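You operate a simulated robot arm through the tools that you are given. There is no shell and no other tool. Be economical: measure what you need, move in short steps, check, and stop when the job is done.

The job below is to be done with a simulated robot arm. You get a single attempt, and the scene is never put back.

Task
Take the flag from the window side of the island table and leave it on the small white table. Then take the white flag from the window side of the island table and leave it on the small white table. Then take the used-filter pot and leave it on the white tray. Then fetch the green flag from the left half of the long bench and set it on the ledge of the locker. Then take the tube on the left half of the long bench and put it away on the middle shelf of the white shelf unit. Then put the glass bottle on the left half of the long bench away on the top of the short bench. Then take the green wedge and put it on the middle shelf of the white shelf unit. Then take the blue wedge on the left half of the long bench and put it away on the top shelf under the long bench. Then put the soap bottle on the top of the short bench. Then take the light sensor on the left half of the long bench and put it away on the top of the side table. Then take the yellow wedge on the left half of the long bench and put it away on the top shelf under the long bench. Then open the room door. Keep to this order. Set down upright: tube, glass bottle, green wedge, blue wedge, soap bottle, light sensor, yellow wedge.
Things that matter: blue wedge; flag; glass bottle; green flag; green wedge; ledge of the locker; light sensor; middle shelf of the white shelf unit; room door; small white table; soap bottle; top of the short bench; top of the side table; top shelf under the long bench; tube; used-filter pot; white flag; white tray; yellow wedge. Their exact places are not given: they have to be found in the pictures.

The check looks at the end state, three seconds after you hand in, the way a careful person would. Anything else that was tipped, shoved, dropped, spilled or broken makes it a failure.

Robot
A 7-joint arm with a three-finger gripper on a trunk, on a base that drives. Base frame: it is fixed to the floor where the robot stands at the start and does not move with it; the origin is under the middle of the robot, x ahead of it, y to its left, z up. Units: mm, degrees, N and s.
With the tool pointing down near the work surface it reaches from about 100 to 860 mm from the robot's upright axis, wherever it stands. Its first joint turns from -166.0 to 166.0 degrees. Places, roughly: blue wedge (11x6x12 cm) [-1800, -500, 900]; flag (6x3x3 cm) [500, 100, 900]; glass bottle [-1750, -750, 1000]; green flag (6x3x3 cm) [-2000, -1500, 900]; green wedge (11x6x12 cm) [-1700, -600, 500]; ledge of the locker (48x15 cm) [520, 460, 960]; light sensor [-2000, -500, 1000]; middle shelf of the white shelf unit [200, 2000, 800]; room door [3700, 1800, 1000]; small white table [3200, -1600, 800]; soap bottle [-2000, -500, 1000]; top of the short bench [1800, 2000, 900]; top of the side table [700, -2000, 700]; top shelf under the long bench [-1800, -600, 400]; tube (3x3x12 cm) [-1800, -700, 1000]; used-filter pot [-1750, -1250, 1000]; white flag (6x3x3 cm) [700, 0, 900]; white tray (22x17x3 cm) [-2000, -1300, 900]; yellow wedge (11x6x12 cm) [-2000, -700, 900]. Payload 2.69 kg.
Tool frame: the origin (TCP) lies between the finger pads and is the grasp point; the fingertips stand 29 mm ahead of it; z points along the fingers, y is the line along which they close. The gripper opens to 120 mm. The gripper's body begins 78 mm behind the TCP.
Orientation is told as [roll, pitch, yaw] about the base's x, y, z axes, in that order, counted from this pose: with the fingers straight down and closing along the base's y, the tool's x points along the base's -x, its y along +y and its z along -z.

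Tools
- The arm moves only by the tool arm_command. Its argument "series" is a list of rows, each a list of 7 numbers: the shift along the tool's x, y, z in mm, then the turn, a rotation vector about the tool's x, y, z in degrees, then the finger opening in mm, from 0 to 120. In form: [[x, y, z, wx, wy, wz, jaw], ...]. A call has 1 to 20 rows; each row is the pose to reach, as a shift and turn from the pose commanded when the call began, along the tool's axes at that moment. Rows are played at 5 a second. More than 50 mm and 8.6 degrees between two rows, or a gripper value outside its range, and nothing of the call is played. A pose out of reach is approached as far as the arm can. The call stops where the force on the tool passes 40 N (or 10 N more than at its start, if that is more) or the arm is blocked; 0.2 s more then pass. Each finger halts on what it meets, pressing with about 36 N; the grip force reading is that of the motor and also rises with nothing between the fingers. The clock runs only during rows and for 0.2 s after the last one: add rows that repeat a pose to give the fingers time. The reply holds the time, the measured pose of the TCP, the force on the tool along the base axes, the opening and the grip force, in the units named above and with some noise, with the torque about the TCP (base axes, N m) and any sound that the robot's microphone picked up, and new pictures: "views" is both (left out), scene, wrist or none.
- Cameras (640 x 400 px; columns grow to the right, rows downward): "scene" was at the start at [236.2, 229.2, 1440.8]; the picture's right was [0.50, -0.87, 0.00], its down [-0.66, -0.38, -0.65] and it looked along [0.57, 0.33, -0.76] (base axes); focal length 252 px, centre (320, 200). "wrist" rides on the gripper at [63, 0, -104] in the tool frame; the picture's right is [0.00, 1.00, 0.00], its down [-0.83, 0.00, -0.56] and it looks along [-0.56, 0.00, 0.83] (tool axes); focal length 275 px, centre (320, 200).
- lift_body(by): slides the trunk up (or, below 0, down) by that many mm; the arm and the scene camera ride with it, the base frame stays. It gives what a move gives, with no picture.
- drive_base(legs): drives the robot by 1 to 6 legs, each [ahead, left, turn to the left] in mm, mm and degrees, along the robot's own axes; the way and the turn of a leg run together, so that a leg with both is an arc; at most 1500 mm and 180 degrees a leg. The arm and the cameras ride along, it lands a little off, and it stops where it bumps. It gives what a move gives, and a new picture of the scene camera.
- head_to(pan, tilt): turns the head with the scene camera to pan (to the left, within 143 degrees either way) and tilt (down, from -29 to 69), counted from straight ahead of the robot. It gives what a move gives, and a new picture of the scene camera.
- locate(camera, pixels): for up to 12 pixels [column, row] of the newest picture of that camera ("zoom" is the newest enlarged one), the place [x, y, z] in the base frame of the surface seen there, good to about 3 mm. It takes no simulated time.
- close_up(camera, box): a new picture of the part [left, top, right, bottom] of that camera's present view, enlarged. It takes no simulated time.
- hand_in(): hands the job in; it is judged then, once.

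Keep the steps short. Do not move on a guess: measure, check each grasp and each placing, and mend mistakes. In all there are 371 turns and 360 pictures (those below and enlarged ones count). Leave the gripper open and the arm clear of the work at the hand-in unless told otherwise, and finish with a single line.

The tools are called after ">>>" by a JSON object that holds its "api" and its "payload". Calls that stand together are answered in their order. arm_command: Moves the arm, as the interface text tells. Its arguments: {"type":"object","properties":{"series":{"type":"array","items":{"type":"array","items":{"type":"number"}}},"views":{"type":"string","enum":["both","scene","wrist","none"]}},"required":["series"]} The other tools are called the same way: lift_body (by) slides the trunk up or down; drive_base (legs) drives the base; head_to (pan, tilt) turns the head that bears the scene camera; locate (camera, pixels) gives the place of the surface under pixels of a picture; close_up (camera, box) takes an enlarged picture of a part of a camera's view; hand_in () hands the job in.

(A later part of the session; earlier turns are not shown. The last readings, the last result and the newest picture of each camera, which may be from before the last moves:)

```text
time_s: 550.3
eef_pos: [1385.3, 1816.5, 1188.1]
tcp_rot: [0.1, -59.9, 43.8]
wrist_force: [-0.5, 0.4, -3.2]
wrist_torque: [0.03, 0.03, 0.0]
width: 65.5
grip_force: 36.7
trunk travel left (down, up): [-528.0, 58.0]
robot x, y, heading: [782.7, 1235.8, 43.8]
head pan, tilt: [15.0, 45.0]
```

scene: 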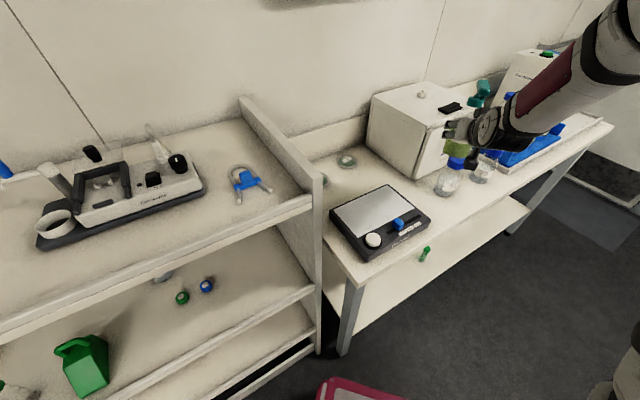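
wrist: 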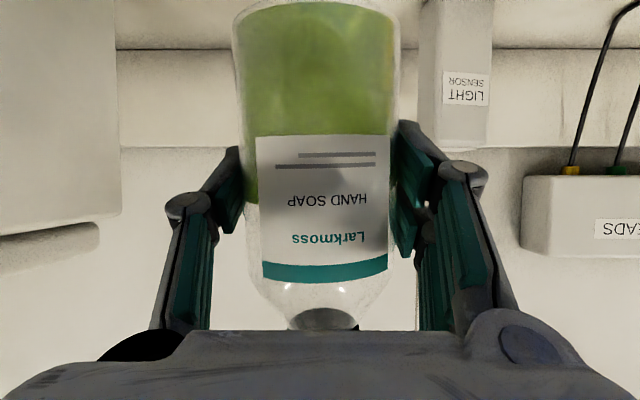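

Shift 13 mm right to (1392,1806), then lower with the trunk 190 mm.

>>> {"api": "arm_command", "payload": {"series": [[1, -7, -2, 0, 0, 0, 45], [1, -13, -3, 0, 0, 0, 45], [1, -13, -3, 0, 0, 0, 45]], "views": "none"}}

>>> {"api": "lift_body", "payload": {"by": -130}}

>>> {"api": "head_to", "payload": {"pan": 5, "tilt": 45}}

>>> {"api": "close_up", "payload": {"camera": "wrist", "box": [0, 0, 640, 400]}}

```text
time_s: 551.1
eef_pos: [1391.4, 1805.5, 1188.1]
tcp_rot: [0.1, -60.0, 43.8]
wrist_force: [0.7, 0.3, -3.7]
wrist_torque: [0.03, 0.02, 0.04]
width: 65.0
grip_force: 35.5
trunk travel left (down, up): [-528.0, 58.0]
robot x, y, heading: [781.2, 1228.9, 43.8]
head pan, tilt: [15.0, 45.0]
```

```text
time_s: 552.6
eef_pos: [1391.8, 1805.3, 1058.2]
tcp_rot: [0.0, -59.9, 43.7]
wrist_force: [-0.1, 0.0, -2.1]
wrist_torque: [0.0, -0.03, -0.01]
width: 65.1
grip_force: 35.9
trunk travel left (down, up): [-398.0, 188.0]
robot x, y, heading: [780.0, 1231.7, 43.9]
head pan, tilt: [15.0, 45.0]
```

```text
time_s: 553.4
eef_pos: [1391.0, 1805.7, 1057.4]
tcp_rot: [0.1, -59.9, 43.6]
wrist_force: [0.4, 0.0, -3.3]
wrist_torque: [0.01, -0.02, -0.03]
width: 65.2
grip_force: 35.7
trunk travel left (down, up): [-398.0, 188.0]
robot x, y, heading: [780.3, 1234.4, 43.9]
head pan, tilt: [5.0, 45.0]
```

scene: 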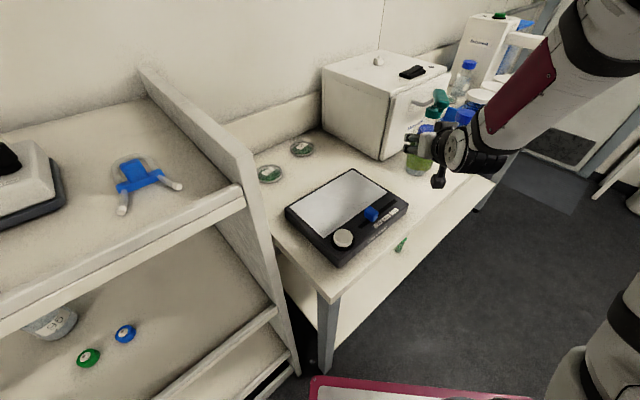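

```text
1.00 times, centred on (320, 200) of wrist (not enlarged: the box is as wide or as high as the picture)
```

zoom: 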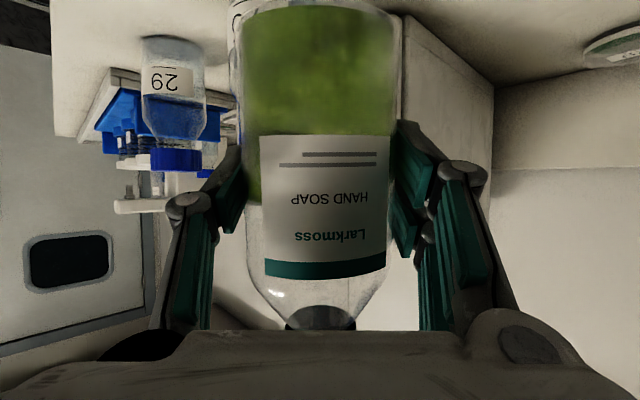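

Lower 75 more with the trunk, then finish gently.

>>> {"api": "lift_body", "payload": {"by": -76}}

>>> {"api": "close_up", "payload": {"camera": "wrist", "box": [0, 0, 640, 400]}}

>>> {"api": "lift_body", "payload": {"by": -11}}

```text
time_s: 554.5
eef_pos: [1391.6, 1804.6, 982.0]
tcp_rot: [0.1, -60.0, 43.7]
wrist_force: [-0.2, 0.2, -2.9]
wrist_torque: [0.02, 0.02, -0.02]
width: 64.9
grip_force: 36.5
trunk travel left (down, up): [-322.0, 264.0]
robot x, y, heading: [779.8, 1233.2, 43.7]
head pan, tilt: [5.0, 45.0]
```

```text
1.00 times, centred on (320, 200) of wrist (not enlarged: the box is as wide or as high as the picture)
```

zoom: 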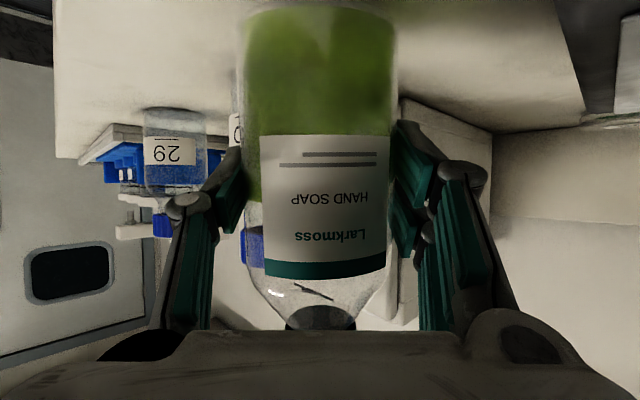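

```text
time_s: 555.1
eef_pos: [1391.9, 1805.9, 970.8]
tcp_rot: [0.1, -60.1, 43.7]
wrist_force: [0.2, 0.5, -2.3]
wrist_torque: [-0.02, 0.01, 0.02]
width: 65.1
grip_force: 36.0
trunk travel left (down, up): [-311.0, 275.0]
robot x, y, heading: [781.3, 1228.4, 43.9]
head pan, tilt: [5.0, 45.0]
```

>>> {"api": "lift_body", "payload": {"by": -2.5}}

>>> {"api": "lift_body", "payload": {"by": -2}}

```text
time_s: 555.6
eef_pos: [1391.2, 1804.6, 968.7]
tcp_rot: [0.2, -59.9, 43.7]
wrist_force: [0.7, -0.4, -3.3]
wrist_torque: [-0.01, 0.02, 0.04]
width: 64.9
grip_force: 35.2
trunk travel left (down, up): [-308.0, 277.0]
robot x, y, heading: [780.9, 1232.4, 43.9]
head pan, tilt: [5.0, 45.0]
```

```text
time_s: 556.1
eef_pos: [1391.7, 1806.1, 967.4]
tcp_rot: [0.2, -60.0, 43.7]
wrist_force: [0.0, -0.1, 6.3]
wrist_torque: [0.19, -0.12, 0.01]
width: 65.2
grip_force: 35.8
trunk travel left (down, up): [-306.0, 279.0]
robot x, y, heading: [784.0, 1232.0, 43.8]
head pan, tilt: [5.0, 45.0]
```

Contact. Open to 78 and retreat along the tool axis.

>>> {"api": "arm_command", "payload": {"series": [[0, 0, 0, 0, 0, 0, 65], [0, 0, 0, 0, 0, 0, 78], [0, 0, 0, 0, 0, 0, 78], [0, 0, -30, 0, 0, 0, 78], [0, 0, -70, 0, 0, 0, 78], [0, 0, -110, 0, 0, 0, 78]]}}

```text
time_s: 557.5
eef_pos: [1348.5, 1760.4, 1041.5]
tcp_rot: [0.2, -59.8, 43.6]
wrist_force: [1.2, -0.4, 0.0]
wrist_torque: [0.01, -0.02, 0.0]
width: 78.2
grip_force: 0.1
out of reach, approached as far as the arm can: row 5, 6
trunk travel left (down, up): [-306.0, 279.0]
robot x, y, heading: [780.2, 1234.1, 44.0]
head pan, tilt: [5.0, 45.0]
```

scene: 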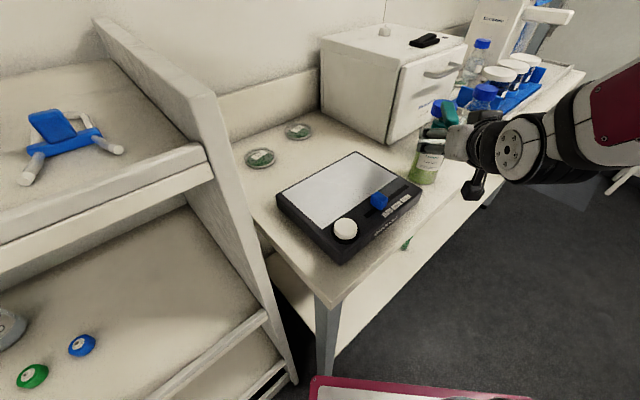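
wrist: 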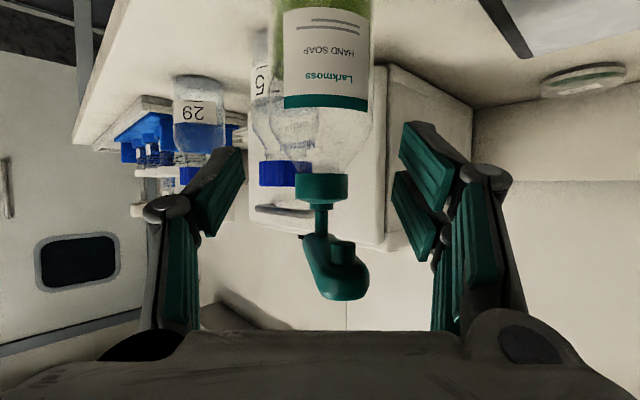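

Soap stands upright. Back off 70 mm, raise the trunk, then turn away.

>>> {"api": "drive_base", "payload": {"legs": [[-70, 0, 0]]}}

>>> {"api": "lift_body", "payload": {"by": 150}}

>>> {"api": "drive_base", "payload": {"legs": [[0, 0, -43.8]]}}

>>> {"api": "head_to", "payload": {"pan": 45, "tilt": 40}}

```text
time_s: 558.5
eef_pos: [1295.7, 1711.3, 1042.4]
tcp_rot: [0.1, -59.7, 43.7]
wrist_force: [0.6, 0.5, -1.3]
wrist_torque: [0.0, 0.01, 0.02]
width: 78.1
grip_force: 0.1
trunk travel left (down, up): [-306.0, 279.0]
robot x, y, heading: [730.5, 1183.5, 44.0]
head pan, tilt: [5.0, 45.0]
```

scene: 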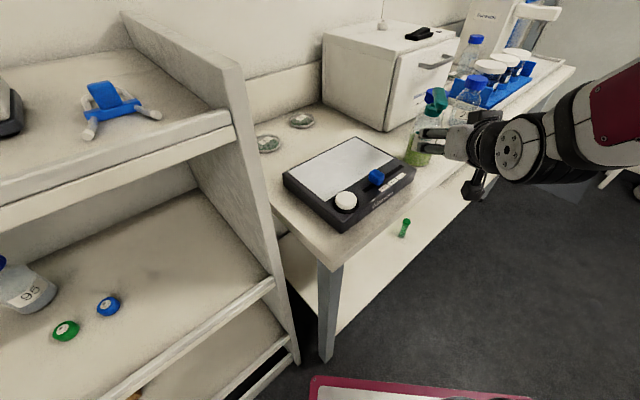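

```text
time_s: 560.3
eef_pos: [1297.3, 1711.5, 1190.4]
tcp_rot: [0.1, -59.7, 43.7]
wrist_force: [0.4, 0.6, -0.9]
wrist_torque: [0.01, 0.0, -0.02]
width: 77.8
grip_force: 0.0
trunk travel left (down, up): [-456.0, 129.0]
robot x, y, heading: [731.9, 1185.5, 44.0]
head pan, tilt: [5.0, 45.0]
```

```text
time_s: 562.7
eef_pos: [1504.9, 1169.8, 1192.5]
tcp_rot: [0.2, -59.8, -0.5]
wrist_force: [0.3, 0.0, -0.4]
wrist_torque: [0.01, -0.02, 0.01]
width: 78.0
grip_force: 0.0
trunk travel left (down, up): [-456.0, 129.0]
robot x, y, heading: [731.4, 1183.4, -0.2]
head pan, tilt: [5.0, 45.0]
```

scene: 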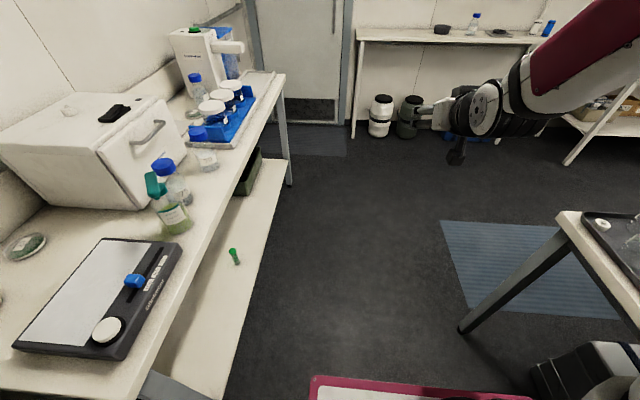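

```text
time_s: 563.8
eef_pos: [1503.8, 1168.9, 1191.5]
tcp_rot: [0.0, -59.8, -0.5]
wrist_force: [0.4, 0.4, -1.1]
wrist_torque: [0.01, -0.02, -0.03]
width: 77.9
grip_force: 0.1
trunk travel left (down, up): [-456.0, 129.0]
robot x, y, heading: [731.2, 1185.4, -0.5]
head pan, tilt: [45.0, 40.0]
```

scene: 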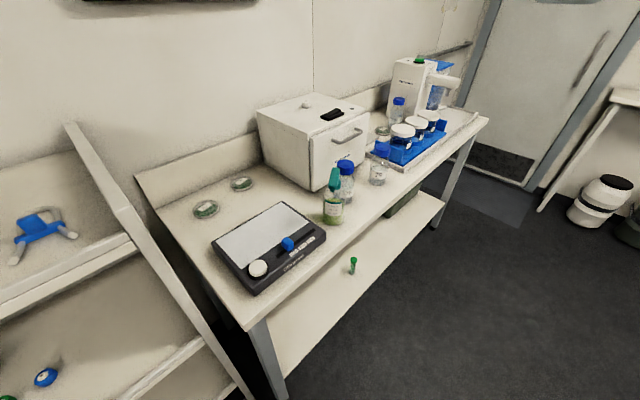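

All standing. Now return to the long bench for the light sensor.

>>> {"api": "drive_base", "payload": {"legs": [[-1250, 0, 0], [0, -600, 0], [0, 0, 180], [0, 1130, 0], [430, 0, 0]]}}

>>> {"api": "head_to", "payload": {"pan": 0, "tilt": 35}}

>>> {"api": "close_up", "payload": {"camera": "scene", "box": [220, 80, 420, 220]}}

>>> {"api": "close_up", "payload": {"camera": "wrist", "box": [0, 0, 640, 400]}}

```text
time_s: 588.0
eef_pos: [-1760.0, -497.5, 1192.6]
tcp_rot: [0.1, -59.8, 178.9]
wrist_force: [0.0, 0.0, -0.6]
wrist_torque: [0.01, -0.01, 0.0]
width: 78.0
grip_force: 0.1
trunk travel left (down, up): [-456.0, 129.0]
robot x, y, heading: [-988.1, -522.3, 178.8]
head pan, tilt: [45.0, 40.0]
```

scene: 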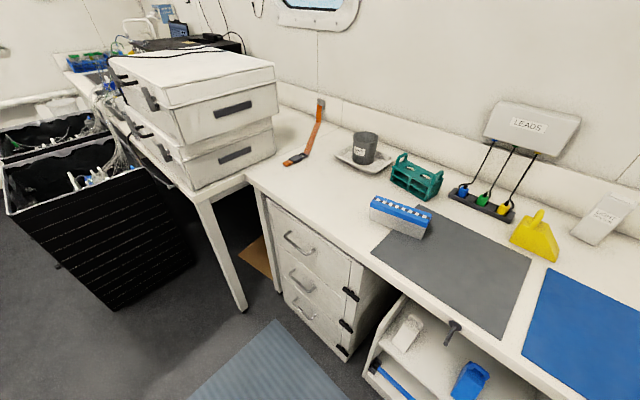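

```text
time_s: 589.1
eef_pos: [-1761.7, -497.8, 1192.2]
tcp_rot: [0.0, -59.8, 178.8]
wrist_force: [1.3, -0.3, -0.7]
wrist_torque: [-0.01, -0.01, -0.01]
width: 78.3
grip_force: 0.1
trunk travel left (down, up): [-456.0, 129.0]
robot x, y, heading: [-987.1, -520.3, 179.0]
head pan, tilt: [0.0, 35.0]
```

scene: 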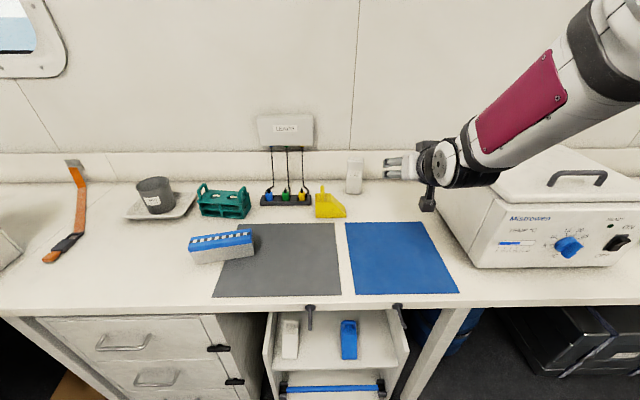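

```text
2.86 times, centred on (320, 150) of scene
```

zoom: 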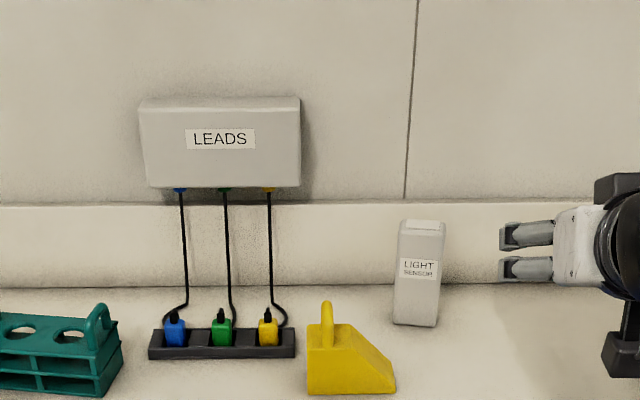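

```text
1.00 times, centred on (320, 200) of wrist (not enlarged: the box is as wide or as high as the picture)
```

zoom: 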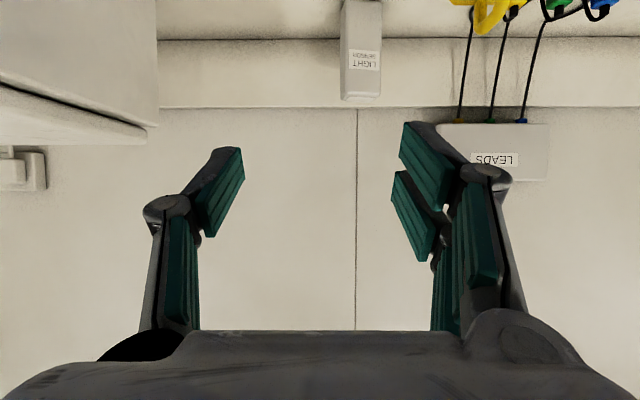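

>>> {"api": "locate", "payload": {"camera": "scene", "pixels": [[354, 161], [349, 165], [360, 166], [348, 190], [358, 191], [354, 175], [353, 193], [347, 178], [361, 180], [370, 190]]}}

>>> {"api": "locate", "payload": {"camera": "zoom", "pixels": [[345, 90], [378, 90], [362, 60], [345, 30], [378, 30], [360, 97], [345, 60], [380, 60]]}}

```text
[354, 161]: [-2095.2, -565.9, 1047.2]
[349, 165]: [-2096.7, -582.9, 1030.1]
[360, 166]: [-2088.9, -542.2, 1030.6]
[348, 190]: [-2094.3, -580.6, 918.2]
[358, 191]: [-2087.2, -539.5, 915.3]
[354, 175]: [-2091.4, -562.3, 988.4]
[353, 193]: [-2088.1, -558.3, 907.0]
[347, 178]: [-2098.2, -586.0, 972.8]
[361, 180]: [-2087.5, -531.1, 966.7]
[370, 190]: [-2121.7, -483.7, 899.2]
```

```text
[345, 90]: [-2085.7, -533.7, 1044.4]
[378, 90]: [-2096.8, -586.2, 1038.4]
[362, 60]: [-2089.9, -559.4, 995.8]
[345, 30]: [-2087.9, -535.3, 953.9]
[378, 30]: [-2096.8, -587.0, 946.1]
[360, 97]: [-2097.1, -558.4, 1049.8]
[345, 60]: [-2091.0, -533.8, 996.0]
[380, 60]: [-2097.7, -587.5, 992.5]
```

Sensor: 55 mm wide, 150 tall, turned ~10.5°; centre ≈(−2108,−558). I'll turn the base 10° right and approach in line.

>>> {"api": "drive_base", "payload": {"legs": [[0, 245, 0], [0, 0, -9.5], [120, 0, 0]]}}

>>> {"api": "close_up", "payload": {"camera": "wrist", "box": [0, 0, 640, 400]}}

```text
time_s: 592.4
eef_pos: [-1869.4, -592.1, 1192.9]
tcp_rot: [0.2, -59.9, 169.3]
wrist_force: [-0.7, -0.2, 0.3]
wrist_torque: [-0.04, 0.02, -0.01]
width: 77.9
grip_force: 0.1
trunk travel left (down, up): [-456.0, 129.0]
robot x, y, heading: [-1112.1, -745.9, 169.4]
head pan, tilt: [0.0, 35.0]
```

scene: 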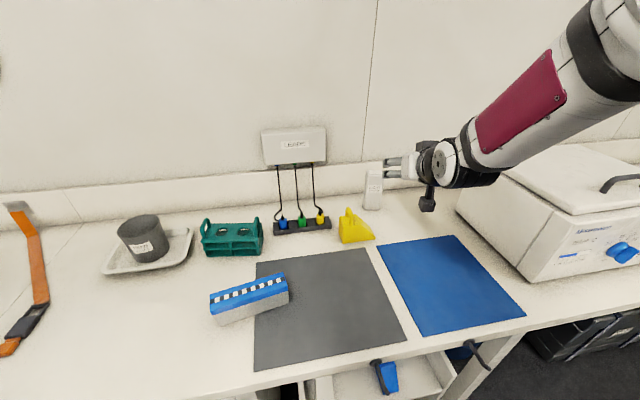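

```text
1.00 times, centred on (320, 200) of wrist (not enlarged: the box is as wide or as high as the picture)
```

zoom: 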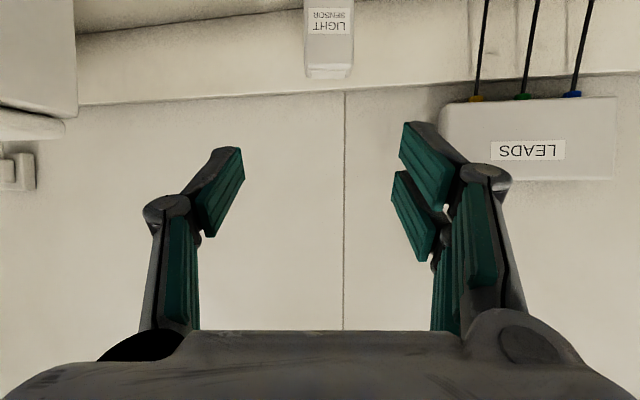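

Move 30 mm closer and bring the tool to the pre-grasp point.

>>> {"api": "drive_base", "payload": {"legs": [[30, 0, 0]]}}

>>> {"api": "arm_command", "payload": {"series": [[15, 2, 37, 0, 0, 0, 80], [30, 4, 74, 0, 0, 0, 80], [46, 6, 111, 0, 0, 0, 80], [61, 8, 148, 0, 0, 0, 80], [76, 10, 184, 0, 0, 0, 80], [76, 10, 184, 0, 0, 0, 80]]}}

```text
time_s: 593.2
eef_pos: [-1900.4, -586.8, 1191.9]
tcp_rot: [0.2, -59.8, 169.3]
wrist_force: [0.4, -0.5, 0.9]
wrist_torque: [-0.01, 0.0, -0.01]
width: 78.0
grip_force: 0.0
trunk travel left (down, up): [-456.0, 129.0]
robot x, y, heading: [-1143.1, -741.1, 169.3]
head pan, tilt: [0.0, 35.0]
```

scene: 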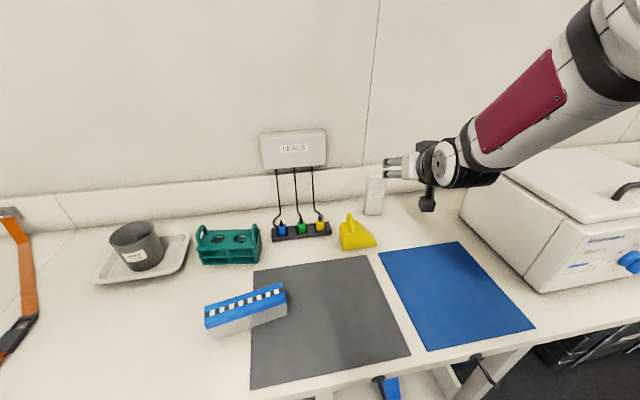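

```text
time_s: 594.6
eef_pos: [-2020.4, -574.7, 1034.0]
tcp_rot: [0.2, -59.8, 169.3]
wrist_force: [-0.1, 0.6, 1.4]
wrist_torque: [0.02, -0.01, -0.03]
width: 79.9
grip_force: 0.0
trunk travel left (down, up): [-456.0, 129.0]
robot x, y, heading: [-1140.9, -736.5, 169.2]
head pan, tilt: [0.0, 35.0]
```

scene: 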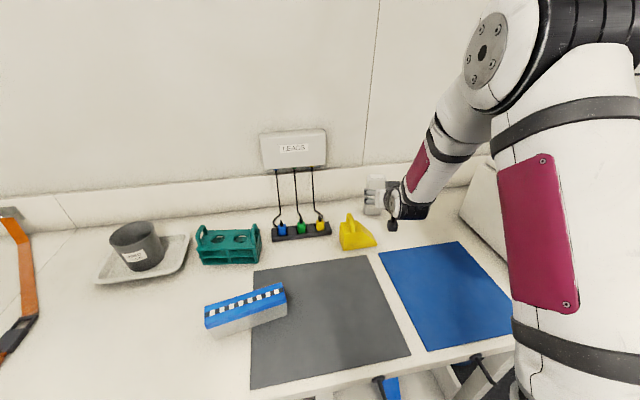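
wrist: 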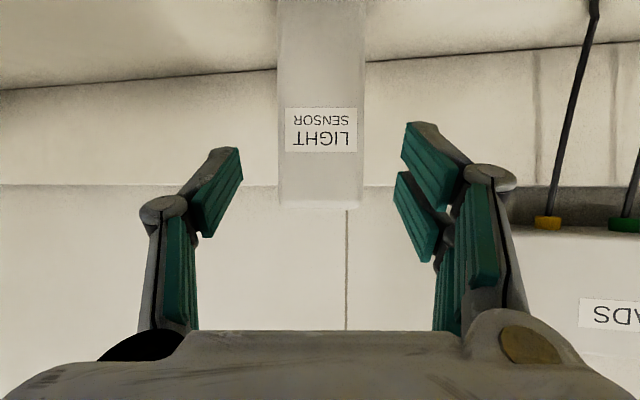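

>>> {"api": "locate", "payload": {"camera": "wrist", "pixels": [[320, 130], [282, 100], [362, 100], [320, 195], [320, 206], [320, 40], [350, 203]]}}

```text
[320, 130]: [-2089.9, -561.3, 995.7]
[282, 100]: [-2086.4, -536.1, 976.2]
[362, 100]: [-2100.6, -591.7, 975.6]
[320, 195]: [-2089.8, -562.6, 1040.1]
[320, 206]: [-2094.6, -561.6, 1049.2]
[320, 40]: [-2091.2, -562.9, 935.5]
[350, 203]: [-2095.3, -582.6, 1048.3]
```

Centred. Advance 101 mm and close.

>>> {"api": "arm_command", "payload": {"series": [[0, 0, 35, 0, 0, 0, 80], [-1, 0, 70, 0, 0, 0, 80], [-2, 0, 92, 0, 0, 0, 80], [-2, 0, 101, 0, 0, 0, 80], [-2, 0, 101, 0, 0, 0, 65], [-2, 0, 101, 0, 0, 0, 50], [-2, 0, 101, 0, 0, 0, 45], [-2, 0, 101, 0, 0, 0, 45]], "views": "both"}}

```text
time_s: 596.5
eef_pos: [-2106.3, -557.9, 985.1]
tcp_rot: [0.2, -59.8, 169.4]
wrist_force: [-0.6, -0.5, -0.1]
wrist_torque: [-0.11, 0.13, -0.06]
width: 61.5
grip_force: 35.9
trunk travel left (down, up): [-456.0, 129.0]
robot x, y, heading: [-1143.8, -736.6, 169.5]
head pan, tilt: [0.0, 35.0]
```

scene: 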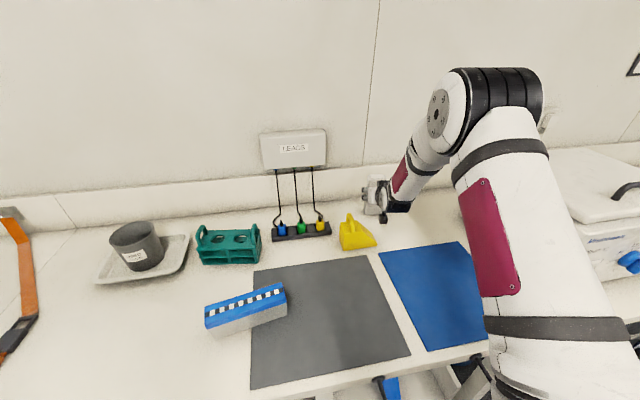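
wrist: 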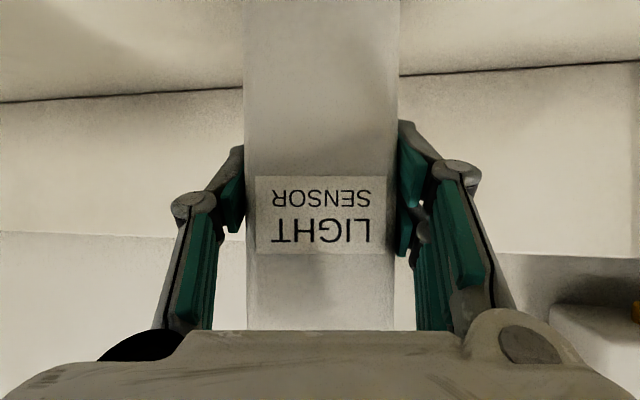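

Gripped (61.5 mm). Lift 110 mm and then draw back 150 mm.

>>> {"api": "arm_command", "payload": {"series": [[-32, 0, -18, 0, 0, 0, 45], [-64, 0, -36, 0, 0, 0, 45], [-95, 0, -55, 0, 0, 0, 45], [-75, 0, -92, 0, 0, 0, 45], [-53, 0, -130, 0, 0, 0, 45], [-30, 0, -170, 0, 0, 0, 45], [-30, 0, -170, 0, 0, 0, 45]]}}

```text
time_s: 598.0
eef_pos: [-1978.1, -581.4, 1096.7]
tcp_rot: [0.0, -59.8, 169.3]
wrist_force: [-0.7, 0.1, -2.7]
wrist_torque: [-0.01, 0.02, -0.02]
width: 62.0
grip_force: 35.7
trunk travel left (down, up): [-456.0, 129.0]
robot x, y, heading: [-1140.3, -738.6, 169.3]
head pan, tilt: [0.0, 35.0]
```

scene: 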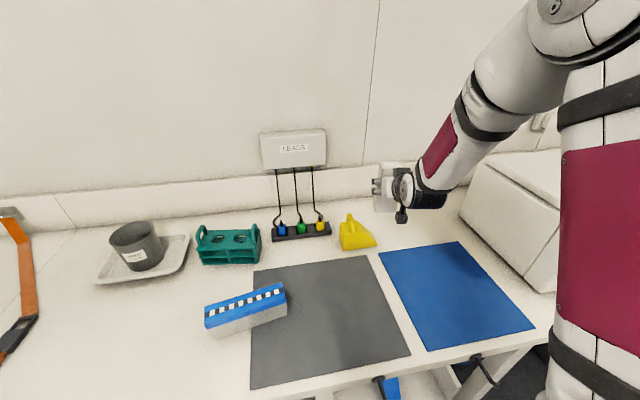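
wrist: 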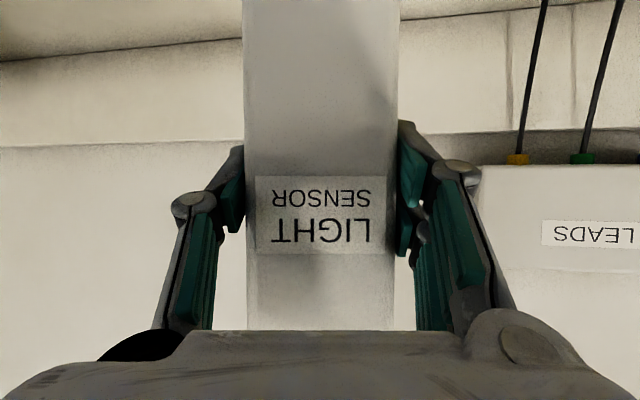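

Held. Drive back, turn to face east, and go to the side table.

>>> {"api": "drive_base", "payload": {"legs": [[-700, 0, 0], [0, 0, -169.3], [60, 0, 0], [0, -1050, 0]]}}

>>> {"api": "head_to", "payload": {"pan": 0, "tilt": 38}}

```text
time_s: 614.5
eef_pos: [431.7, -1937.7, 1096.3]
tcp_rot: [0.1, -59.8, -1.7]
wrist_force: [0.1, 0.2, -3.0]
wrist_torque: [0.02, 0.01, -0.04]
width: 61.6
grip_force: 35.9
trunk travel left (down, up): [-456.0, 129.0]
robot x, y, heading: [-415.3, -1915.1, -1.4]
head pan, tilt: [0.0, 35.0]
```

scene: 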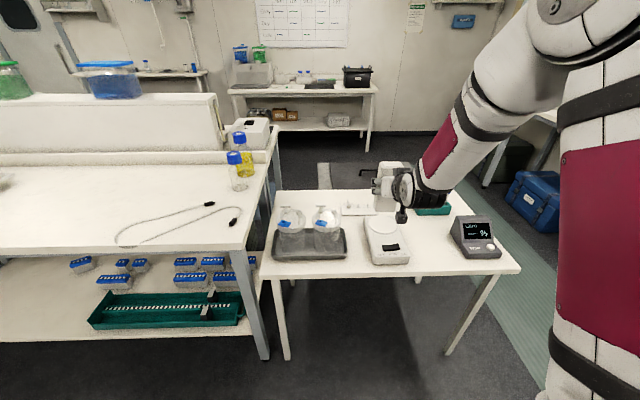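

```text
time_s: 615.1
eef_pos: [431.8, -1937.0, 1095.9]
tcp_rot: [0.1, -59.7, -1.6]
wrist_force: [1.0, -0.3, -2.1]
wrist_torque: [0.01, 0.02, 0.03]
width: 61.6
grip_force: 36.0
trunk travel left (down, up): [-456.0, 129.0]
robot x, y, heading: [-418.8, -1912.2, -1.6]
head pan, tilt: [0.0, 38.0]
```

scene: 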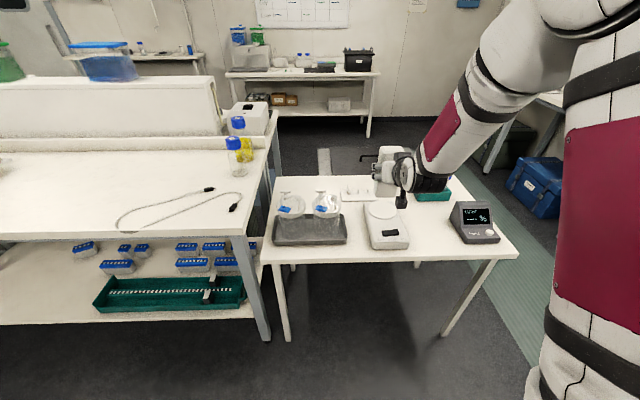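

>>> {"api": "locate", "payload": {"camera": "scene", "pixels": [[432, 240], [432, 215], [410, 245], [452, 228], [430, 255], [405, 205], [450, 205], [415, 195], [475, 258], [368, 208], [356, 230], [464, 243]]}}

>>> {"api": "close_up", "payload": {"camera": "scene", "box": [260, 140, 540, 290]}}

```text
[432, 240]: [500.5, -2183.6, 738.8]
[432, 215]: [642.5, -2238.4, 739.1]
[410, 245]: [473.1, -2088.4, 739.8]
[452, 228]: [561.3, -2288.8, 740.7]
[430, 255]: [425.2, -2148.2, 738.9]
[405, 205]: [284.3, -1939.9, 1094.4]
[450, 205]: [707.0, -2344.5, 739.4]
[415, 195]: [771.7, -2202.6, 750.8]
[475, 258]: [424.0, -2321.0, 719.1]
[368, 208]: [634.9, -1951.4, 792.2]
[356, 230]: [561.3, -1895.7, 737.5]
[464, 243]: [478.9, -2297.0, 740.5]
```

```text
2.29 times, centred on (400, 215) of scene
```

zoom: 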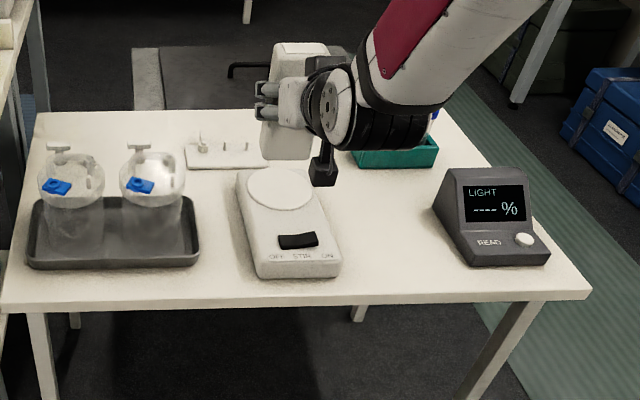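

Free spot between stirrer and light meter: (530,−2185), z 739. Strafe right and straighten, then approach.

>>> {"api": "drive_base", "payload": {"legs": [[0, -250, 1.6], [95, 0, 0]]}}

>>> {"api": "lift_body", "payload": {"by": -200}}

>>> {"api": "head_to", "payload": {"pan": -5, "tilt": 38}}

>>> {"api": "close_up", "payload": {"camera": "wrist", "box": [0, 0, 640, 400]}}

```text
time_s: 617.7
eef_pos: [525.7, -2164.0, 1097.5]
tcp_rot: [0.2, -59.8, -0.1]
wrist_force: [0.4, -0.6, -2.6]
wrist_torque: [0.0, 0.01, 0.0]
width: 61.7
grip_force: 36.1
trunk travel left (down, up): [-456.0, 129.0]
robot x, y, heading: [-327.1, -2167.6, 0.4]
head pan, tilt: [0.0, 38.0]
```

scene: 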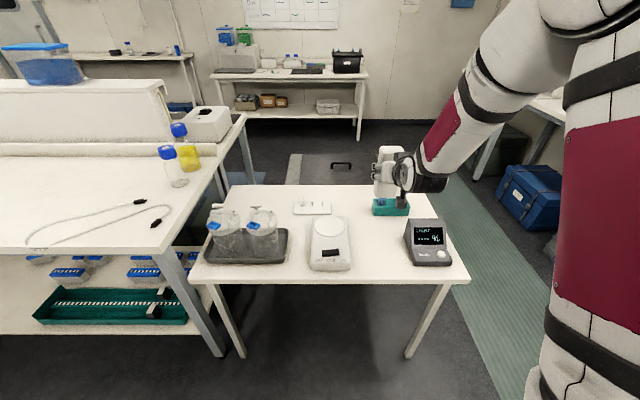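

```text
time_s: 619.9
eef_pos: [525.3, -2163.6, 895.7]
tcp_rot: [0.0, -59.6, 0.0]
wrist_force: [-0.2, 0.5, -2.3]
wrist_torque: [-0.05, 0.02, -0.01]
width: 61.7
grip_force: 35.5
trunk travel left (down, up): [-256.0, 329.0]
robot x, y, heading: [-324.3, -2166.3, 0.2]
head pan, tilt: [0.0, 38.0]
```

```text
time_s: 620.5
eef_pos: [524.4, -2163.6, 896.0]
tcp_rot: [0.1, -59.7, 0.0]
wrist_force: [-0.8, -0.4, -3.0]
wrist_torque: [0.03, 0.01, 0.0]
width: 61.3
grip_force: 35.9
trunk travel left (down, up): [-256.0, 329.0]
robot x, y, heading: [-327.1, -2164.6, 0.2]
head pan, tilt: [-5.0, 38.0]
```

scene: 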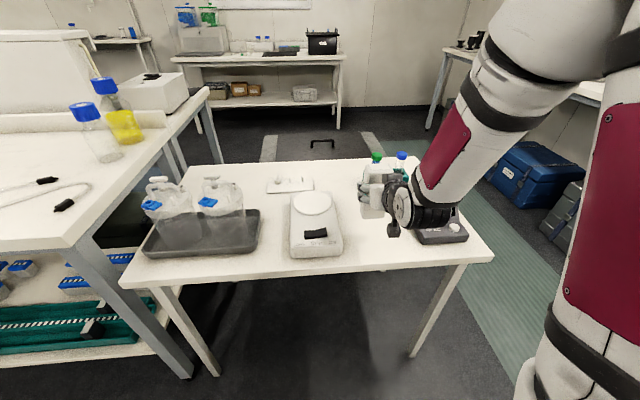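

```text
1.00 times, centred on (320, 200) of wrist (not enlarged: the box is as wide or as high as the picture)
```

zoom: 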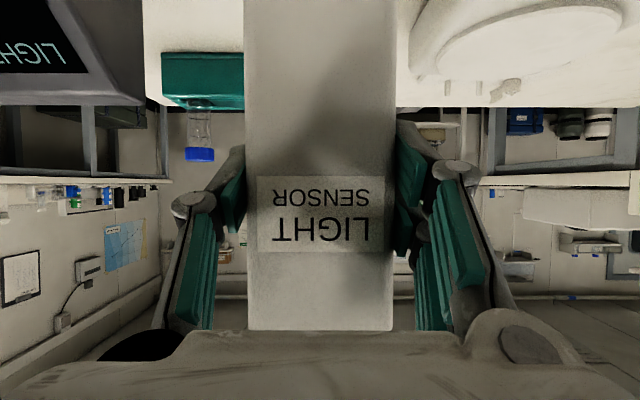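

>>> {"api": "locate", "payload": {"camera": "scene", "pixels": [[343, 248], [338, 205], [418, 243], [440, 243], [375, 255], [365, 230], [400, 262], [360, 190]]}}

>>> {"api": "locate", "payload": {"camera": "zoom", "pixels": [[140, 90], [200, 95], [450, 90], [420, 50], [200, 30], [230, 15]]}}

```text
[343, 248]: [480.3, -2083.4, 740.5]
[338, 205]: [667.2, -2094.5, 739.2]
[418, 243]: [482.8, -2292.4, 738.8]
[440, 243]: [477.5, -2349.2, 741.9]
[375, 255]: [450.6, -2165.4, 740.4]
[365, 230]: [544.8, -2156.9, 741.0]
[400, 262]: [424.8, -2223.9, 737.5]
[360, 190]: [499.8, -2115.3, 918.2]
```

```text
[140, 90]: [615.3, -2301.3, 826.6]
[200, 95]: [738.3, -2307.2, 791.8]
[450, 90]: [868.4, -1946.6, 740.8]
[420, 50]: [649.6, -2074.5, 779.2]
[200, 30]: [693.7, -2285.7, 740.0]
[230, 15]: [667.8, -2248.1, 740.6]
```

Shift 21 mm right, lower 60 with the trunk.

>>> {"api": "arm_command", "payload": {"series": [[0, -11, 0, 0, 0, 0, 45], [0, -21, 0, 0, 0, 0, 45], [0, -21, 0, 0, 0, 0, 45]], "views": "none"}}

>>> {"api": "lift_body", "payload": {"by": -60}}

>>> {"api": "lift_body", "payload": {"by": -6}}

```text
time_s: 621.3
eef_pos: [525.1, -2185.6, 895.4]
tcp_rot: [0.2, -59.9, 0.0]
wrist_force: [-0.2, 0.7, -2.8]
wrist_torque: [0.01, 0.01, 0.04]
width: 61.7
grip_force: 35.8
trunk travel left (down, up): [-256.0, 329.0]
robot x, y, heading: [-324.8, -2164.8, 0.0]
head pan, tilt: [-5.0, 38.0]
```

```text
time_s: 622.3
eef_pos: [524.6, -2184.7, 836.7]
tcp_rot: [0.1, -59.8, 0.0]
wrist_force: [-0.9, 0.1, -2.5]
wrist_torque: [-0.01, 0.04, 0.0]
width: 61.8
grip_force: 36.0
trunk travel left (down, up): [-196.0, 389.0]
robot x, y, heading: [-325.3, -2160.5, 0.2]
head pan, tilt: [-5.0, 38.0]
```

```text
time_s: 622.9
eef_pos: [525.6, -2186.2, 830.1]
tcp_rot: [0.0, -59.7, 0.0]
wrist_force: [0.6, 0.0, -2.3]
wrist_torque: [-0.02, 0.02, 0.01]
width: 61.8
grip_force: 35.7
trunk travel left (down, up): [-190.0, 395.0]
robot x, y, heading: [-320.7, -2161.6, 0.2]
head pan, tilt: [-5.0, 38.0]
```

>>> {"api": "lift_body", "payload": {"by": -3}}

>>> {"api": "lift_body", "payload": {"by": -2}}

>>> {"api": "lift_body", "payload": {"by": -1.5}}

```text
time_s: 623.4
eef_pos: [525.4, -2184.6, 827.8]
tcp_rot: [0.1, -59.8, 0.0]
wrist_force: [-0.3, 0.2, -3.0]
wrist_torque: [0.01, 0.01, -0.02]
width: 61.4
grip_force: 35.2
trunk travel left (down, up): [-187.0, 398.0]
robot x, y, heading: [-323.8, -2166.1, 0.3]
head pan, tilt: [-5.0, 38.0]
```

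```text
time_s: 623.9
eef_pos: [525.6, -2184.0, 825.7]
tcp_rot: [0.1, -59.7, 0.0]
wrist_force: [-0.1, 0.9, -2.4]
wrist_torque: [0.0, 0.01, 0.04]
width: 61.8
grip_force: 36.3
trunk travel left (down, up): [-185.0, 400.0]
robot x, y, heading: [-325.6, -2162.6, 0.3]
head pan, tilt: [-5.0, 38.0]
```

```text
time_s: 624.4
eef_pos: [525.5, -2184.5, 824.0]
tcp_rot: [0.2, -59.9, 0.1]
wrist_force: [-1.0, -0.3, 5.4]
wrist_torque: [0.24, 0.15, 0.0]
width: 61.6
grip_force: 36.5
trunk travel left (down, up): [-184.0, 402.0]
robot x, y, heading: [-324.0, -2170.5, 0.2]
head pan, tilt: [-5.0, 38.0]
```

Contact. Release and retreat along the tool axis.

>>> {"api": "arm_command", "payload": {"series": [[0, 0, 0, 0, 0, 0, 65], [0, 0, 0, 0, 0, 0, 80], [0, 0, 0, 0, 0, 0, 80], [0, 0, -30, 0, 0, 0, 80], [0, 0, -70, 0, 0, 0, 80]], "views": "wrist"}}

>>> {"api": "drive_base", "payload": {"legs": [[-150, 0, 0]]}}

```text
time_s: 625.6
eef_pos: [505.6, -2189.1, 876.9]
tcp_rot: [0.2, -59.6, 0.0]
wrist_force: [-0.6, 0.1, -0.4]
wrist_torque: [-0.01, -0.06, -0.03]
width: 80.1
grip_force: 0.1
out of reach, approached as far as the arm can: row 4, 5
trunk travel left (down, up): [-184.0, 402.0]
robot x, y, heading: [-326.9, -2165.8, -0.0]
head pan, tilt: [-5.0, 38.0]
```

wrist: 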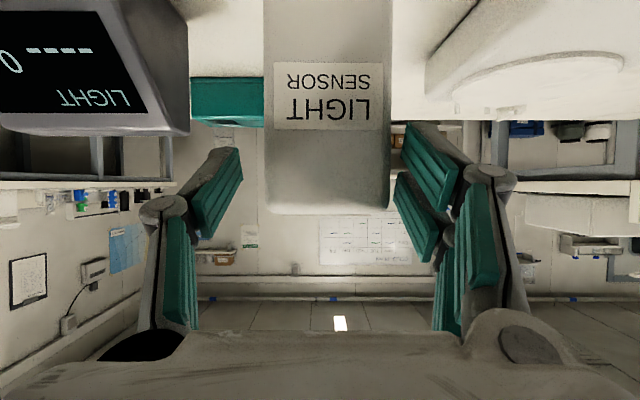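

```text
time_s: 627.1
eef_pos: [362.1, -2186.8, 876.7]
tcp_rot: [0.2, -59.6, 0.0]
wrist_force: [0.1, -0.5, 0.7]
wrist_torque: [0.01, 0.04, -0.02]
width: 80.0
grip_force: 0.1
trunk travel left (down, up): [-184.0, 402.0]
robot x, y, heading: [-465.8, -2161.8, 0.0]
head pan, tilt: [-5.0, 38.0]
stopped in leg 1: the robot was blocked; the commanded pose is now the measured one
```

scene: 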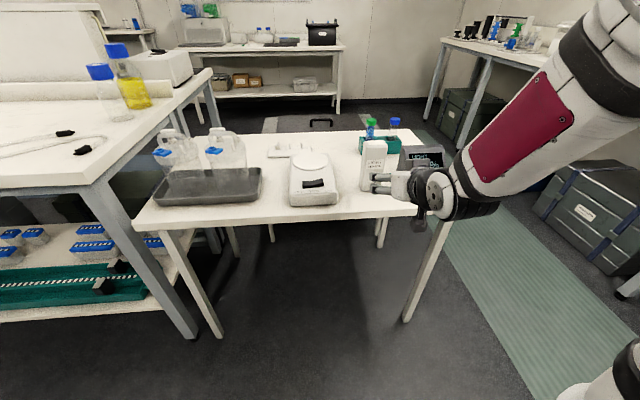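

The sensor stands upright. The base touched something behind (probably the black bin). Ease forward 25 and look behind.

>>> {"api": "drive_base", "payload": {"legs": [[25, 0, 0]]}}

>>> {"api": "head_to", "payload": {"pan": -143, "tilt": 40}}

```text
time_s: 627.9
eef_pos: [387.7, -2186.7, 876.5]
tcp_rot: [0.2, -59.5, 0.2]
wrist_force: [-0.3, -0.3, -0.1]
wrist_torque: [-0.01, 0.0, -0.03]
width: 80.0
grip_force: 0.1
trunk travel left (down, up): [-184.0, 402.0]
robot x, y, heading: [-439.7, -2167.2, 0.1]
head pan, tilt: [-5.0, 38.0]
```

scene: 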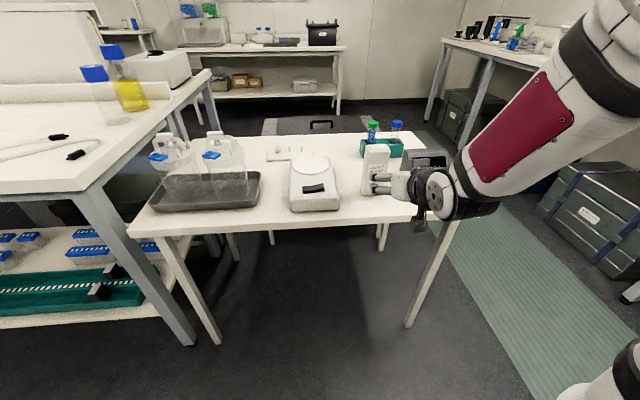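

```text
time_s: 630.1
eef_pos: [387.3, -2187.4, 876.6]
tcp_rot: [0.1, -59.6, 0.1]
wrist_force: [-0.5, -0.5, 0.1]
wrist_torque: [-0.03, -0.01, -0.01]
width: 80.1
grip_force: 0.2
trunk travel left (down, up): [-184.0, 402.0]
robot x, y, heading: [-441.0, -2160.7, 0.2]
head pan, tilt: [-143.0, 40.0]
```

scene: 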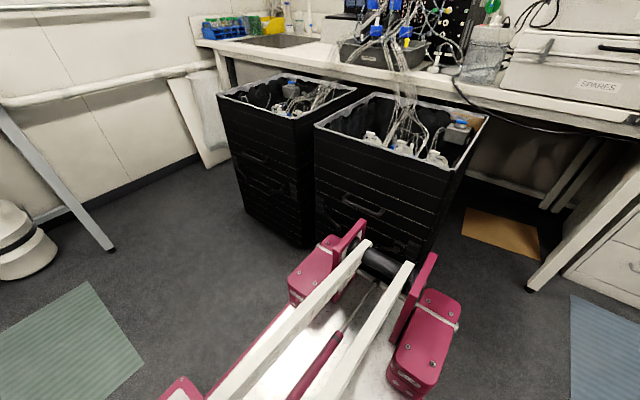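

Bins stand. Now the yellow wedge: raise the trunk, go back to the long bench facing it.

>>> {"api": "lift_body", "payload": {"by": 270}}

>>> {"api": "drive_base", "payload": {"legs": [[0, 1400, 0], [0, 60, 0], [0, 0, 180], [480, 0, 0]]}}

>>> {"api": "head_to", "payload": {"pan": 0, "tilt": 40}}

```text
time_s: 632.9
eef_pos: [386.7, -2187.2, 1146.8]
tcp_rot: [0.2, -59.6, 0.1]
wrist_force: [-1.1, 0.7, -0.6]
wrist_torque: [-0.04, 0.02, 0.0]
width: 80.4
grip_force: 0.0
trunk travel left (down, up): [-454.0, 132.0]
robot x, y, heading: [-444.3, -2166.6, 0.2]
head pan, tilt: [-143.0, 40.0]
```

```text
time_s: 650.2
eef_pos: [-1755.3, -693.4, 1146.9]
tcp_rot: [0.1, -59.6, -179.4]
wrist_force: [-0.3, 0.1, 0.2]
wrist_torque: [0.02, 0.02, 0.01]
width: 80.1
grip_force: 0.2
trunk travel left (down, up): [-454.0, 132.0]
robot x, y, heading: [-926.4, -710.3, -179.2]
head pan, tilt: [-143.0, 40.0]
```

scene: 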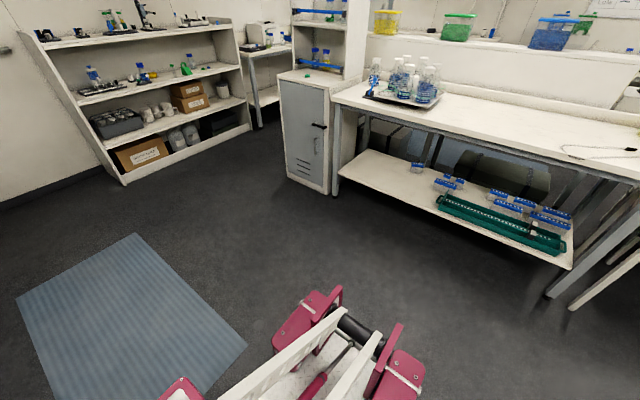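

```text
time_s: 652.5
eef_pos: [-1754.2, -692.8, 1146.5]
tcp_rot: [0.2, -59.7, -179.5]
wrist_force: [0.2, 0.1, 0.8]
wrist_torque: [-0.03, 0.01, -0.01]
width: 79.8
grip_force: 0.2
trunk travel left (down, up): [-454.0, 132.0]
robot x, y, heading: [-925.4, -711.6, -179.4]
head pan, tilt: [0.0, 40.0]
```

scene: 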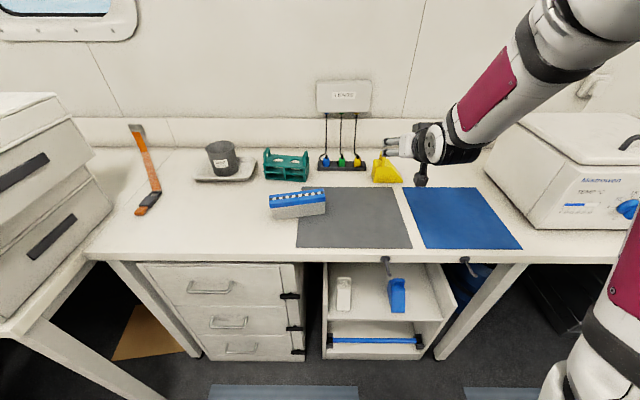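

Bring the tool vertical while drawing back ~80 mm.

>>> {"api": "arm_command", "payload": {"series": [[2, 0, -12, 0, 7.5, 0, 90], [4, 0, -24, 0, 15, 0, 90], [6, 0, -36, 0, 22.5, 0, 90], [8, 0, -48, 0, 30, 0, 90], [10, 0, -60, 0, 37.5, 0, 90], [12, 0, -72, 0, 45, 0, 90], [14, 0, -84, 0, 52.5, 0, 90], [14, 0, -84, 0, 59.7, 0, 90], [14, 0, -84, 0, 59.7, 0, 90]], "views": "none"}}

>>> {"api": "locate", "payload": {"camera": "scene", "pixels": [[386, 153], [380, 158], [375, 180], [401, 181], [388, 170], [367, 165], [374, 163]]}}

```text
time_s: 654.5
eef_pos: [-1675.3, -692.8, 1177.0]
tcp_rot: [0.1, 0.1, -179.3]
wrist_force: [-0.5, 0.3, -0.4]
wrist_torque: [-0.03, 0.01, 0.02]
width: 90.1
grip_force: 0.0
trunk travel left (down, up): [-454.0, 132.0]
robot x, y, heading: [-927.8, -707.8, -179.2]
head pan, tilt: [0.0, 40.0]
```

```text
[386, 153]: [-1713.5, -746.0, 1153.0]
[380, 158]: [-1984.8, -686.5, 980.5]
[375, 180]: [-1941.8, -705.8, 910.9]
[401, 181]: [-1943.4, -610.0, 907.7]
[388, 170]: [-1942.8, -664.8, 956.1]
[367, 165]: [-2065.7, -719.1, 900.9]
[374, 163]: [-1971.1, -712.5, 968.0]
```

Drive 215 ahead, then rotate the tool 90° and view the wedge from above.

>>> {"api": "drive_base", "payload": {"legs": [[215, 0, 0]]}}

>>> {"api": "arm_command", "payload": {"series": [[-8, -1, 0, 0, 0, -8.2, 90], [-16, -2, 0, 0, 0, -16.4, 90], [-24, -3, 0, 0, 0, -24.6, 90], [-32, -4, 0, 0, 0, -32.8, 90], [-40, -5, 0, 0, 0, -41, 90], [-48, -6, 0, 0, 0, -49.2, 90], [-56, -7, 0, 0, 0, -57.4, 90], [-64, -8, 0, 0, 0, -65.6, 90], [-72, -9, 0, 0, 0, -73.8, 90], [-80, -10, 0, 0, 0, -82, 90], [-80, -11, 0, 0, 0, -90, 90], [-80, -11, 0, 0, 0, -90, 90]]}}

```text
time_s: 656.2
eef_pos: [-1892.7, -694.9, 1176.4]
tcp_rot: [0.1, 0.0, -179.5]
wrist_force: [0.5, -0.3, -0.2]
wrist_torque: [-0.02, 0.04, -0.02]
width: 90.4
grip_force: 0.0
trunk travel left (down, up): [-454.0, 132.0]
robot x, y, heading: [-1145.7, -710.1, -179.3]
head pan, tilt: [0.0, 40.0]
```

scene: 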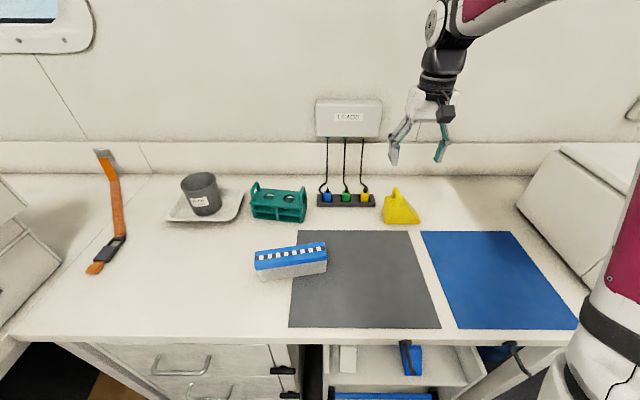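

```text
time_s: 658.8
eef_pos: [-1973.4, -684.9, 1177.3]
tcp_rot: [0.1, -0.1, -89.3]
wrist_force: [-1.0, 0.4, -1.3]
wrist_torque: [0.04, -0.01, 0.01]
width: 90.0
grip_force: 0.0
trunk travel left (down, up): [-454.0, 132.0]
robot x, y, heading: [-1145.8, -711.5, -179.1]
head pan, tilt: [0.0, 40.0]
```

scene: 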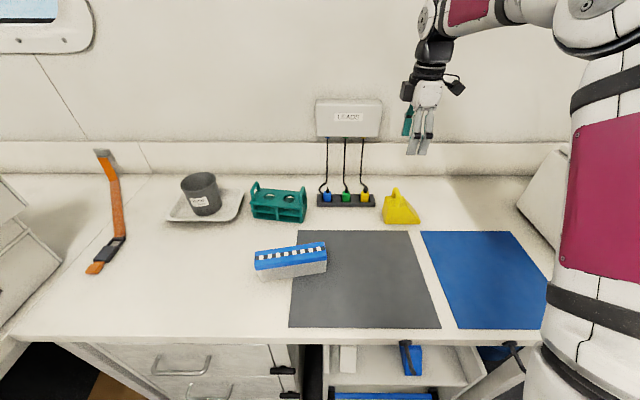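
wrist: 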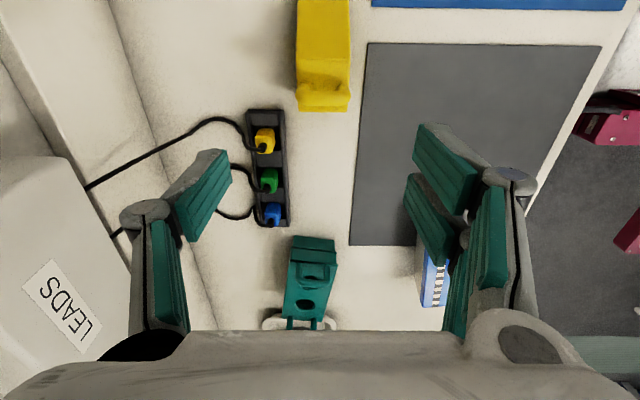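

>>> {"api": "locate", "payload": {"camera": "wrist", "pixels": [[324, 90], [300, 95], [350, 95], [300, 30], [350, 30], [323, 50], [323, 108], [215, 120], [240, 130], [265, 115], [190, 135]]}}

>>> {"api": "close_up", "payload": {"camera": "wrist", "box": [160, 0, 400, 180]}}

```text
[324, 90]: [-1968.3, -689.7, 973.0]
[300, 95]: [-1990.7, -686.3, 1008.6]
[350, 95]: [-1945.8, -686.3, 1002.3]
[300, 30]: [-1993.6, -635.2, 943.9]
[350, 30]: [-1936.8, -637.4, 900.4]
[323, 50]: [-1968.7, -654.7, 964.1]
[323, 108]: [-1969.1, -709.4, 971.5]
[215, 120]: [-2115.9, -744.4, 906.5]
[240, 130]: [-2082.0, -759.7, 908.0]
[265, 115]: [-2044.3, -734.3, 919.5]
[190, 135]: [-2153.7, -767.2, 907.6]
```

```text
2.22 times, centred on (280, 90) of wrist
```

zoom: 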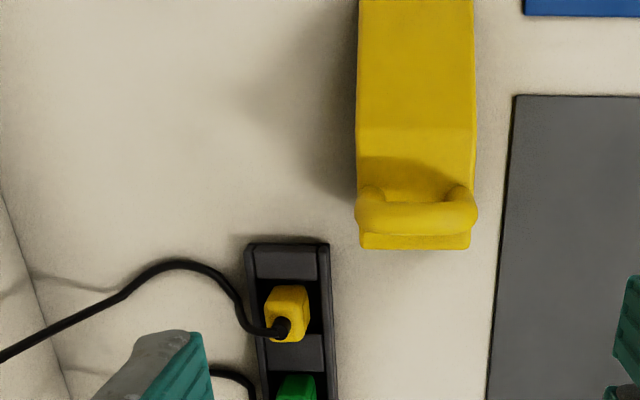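

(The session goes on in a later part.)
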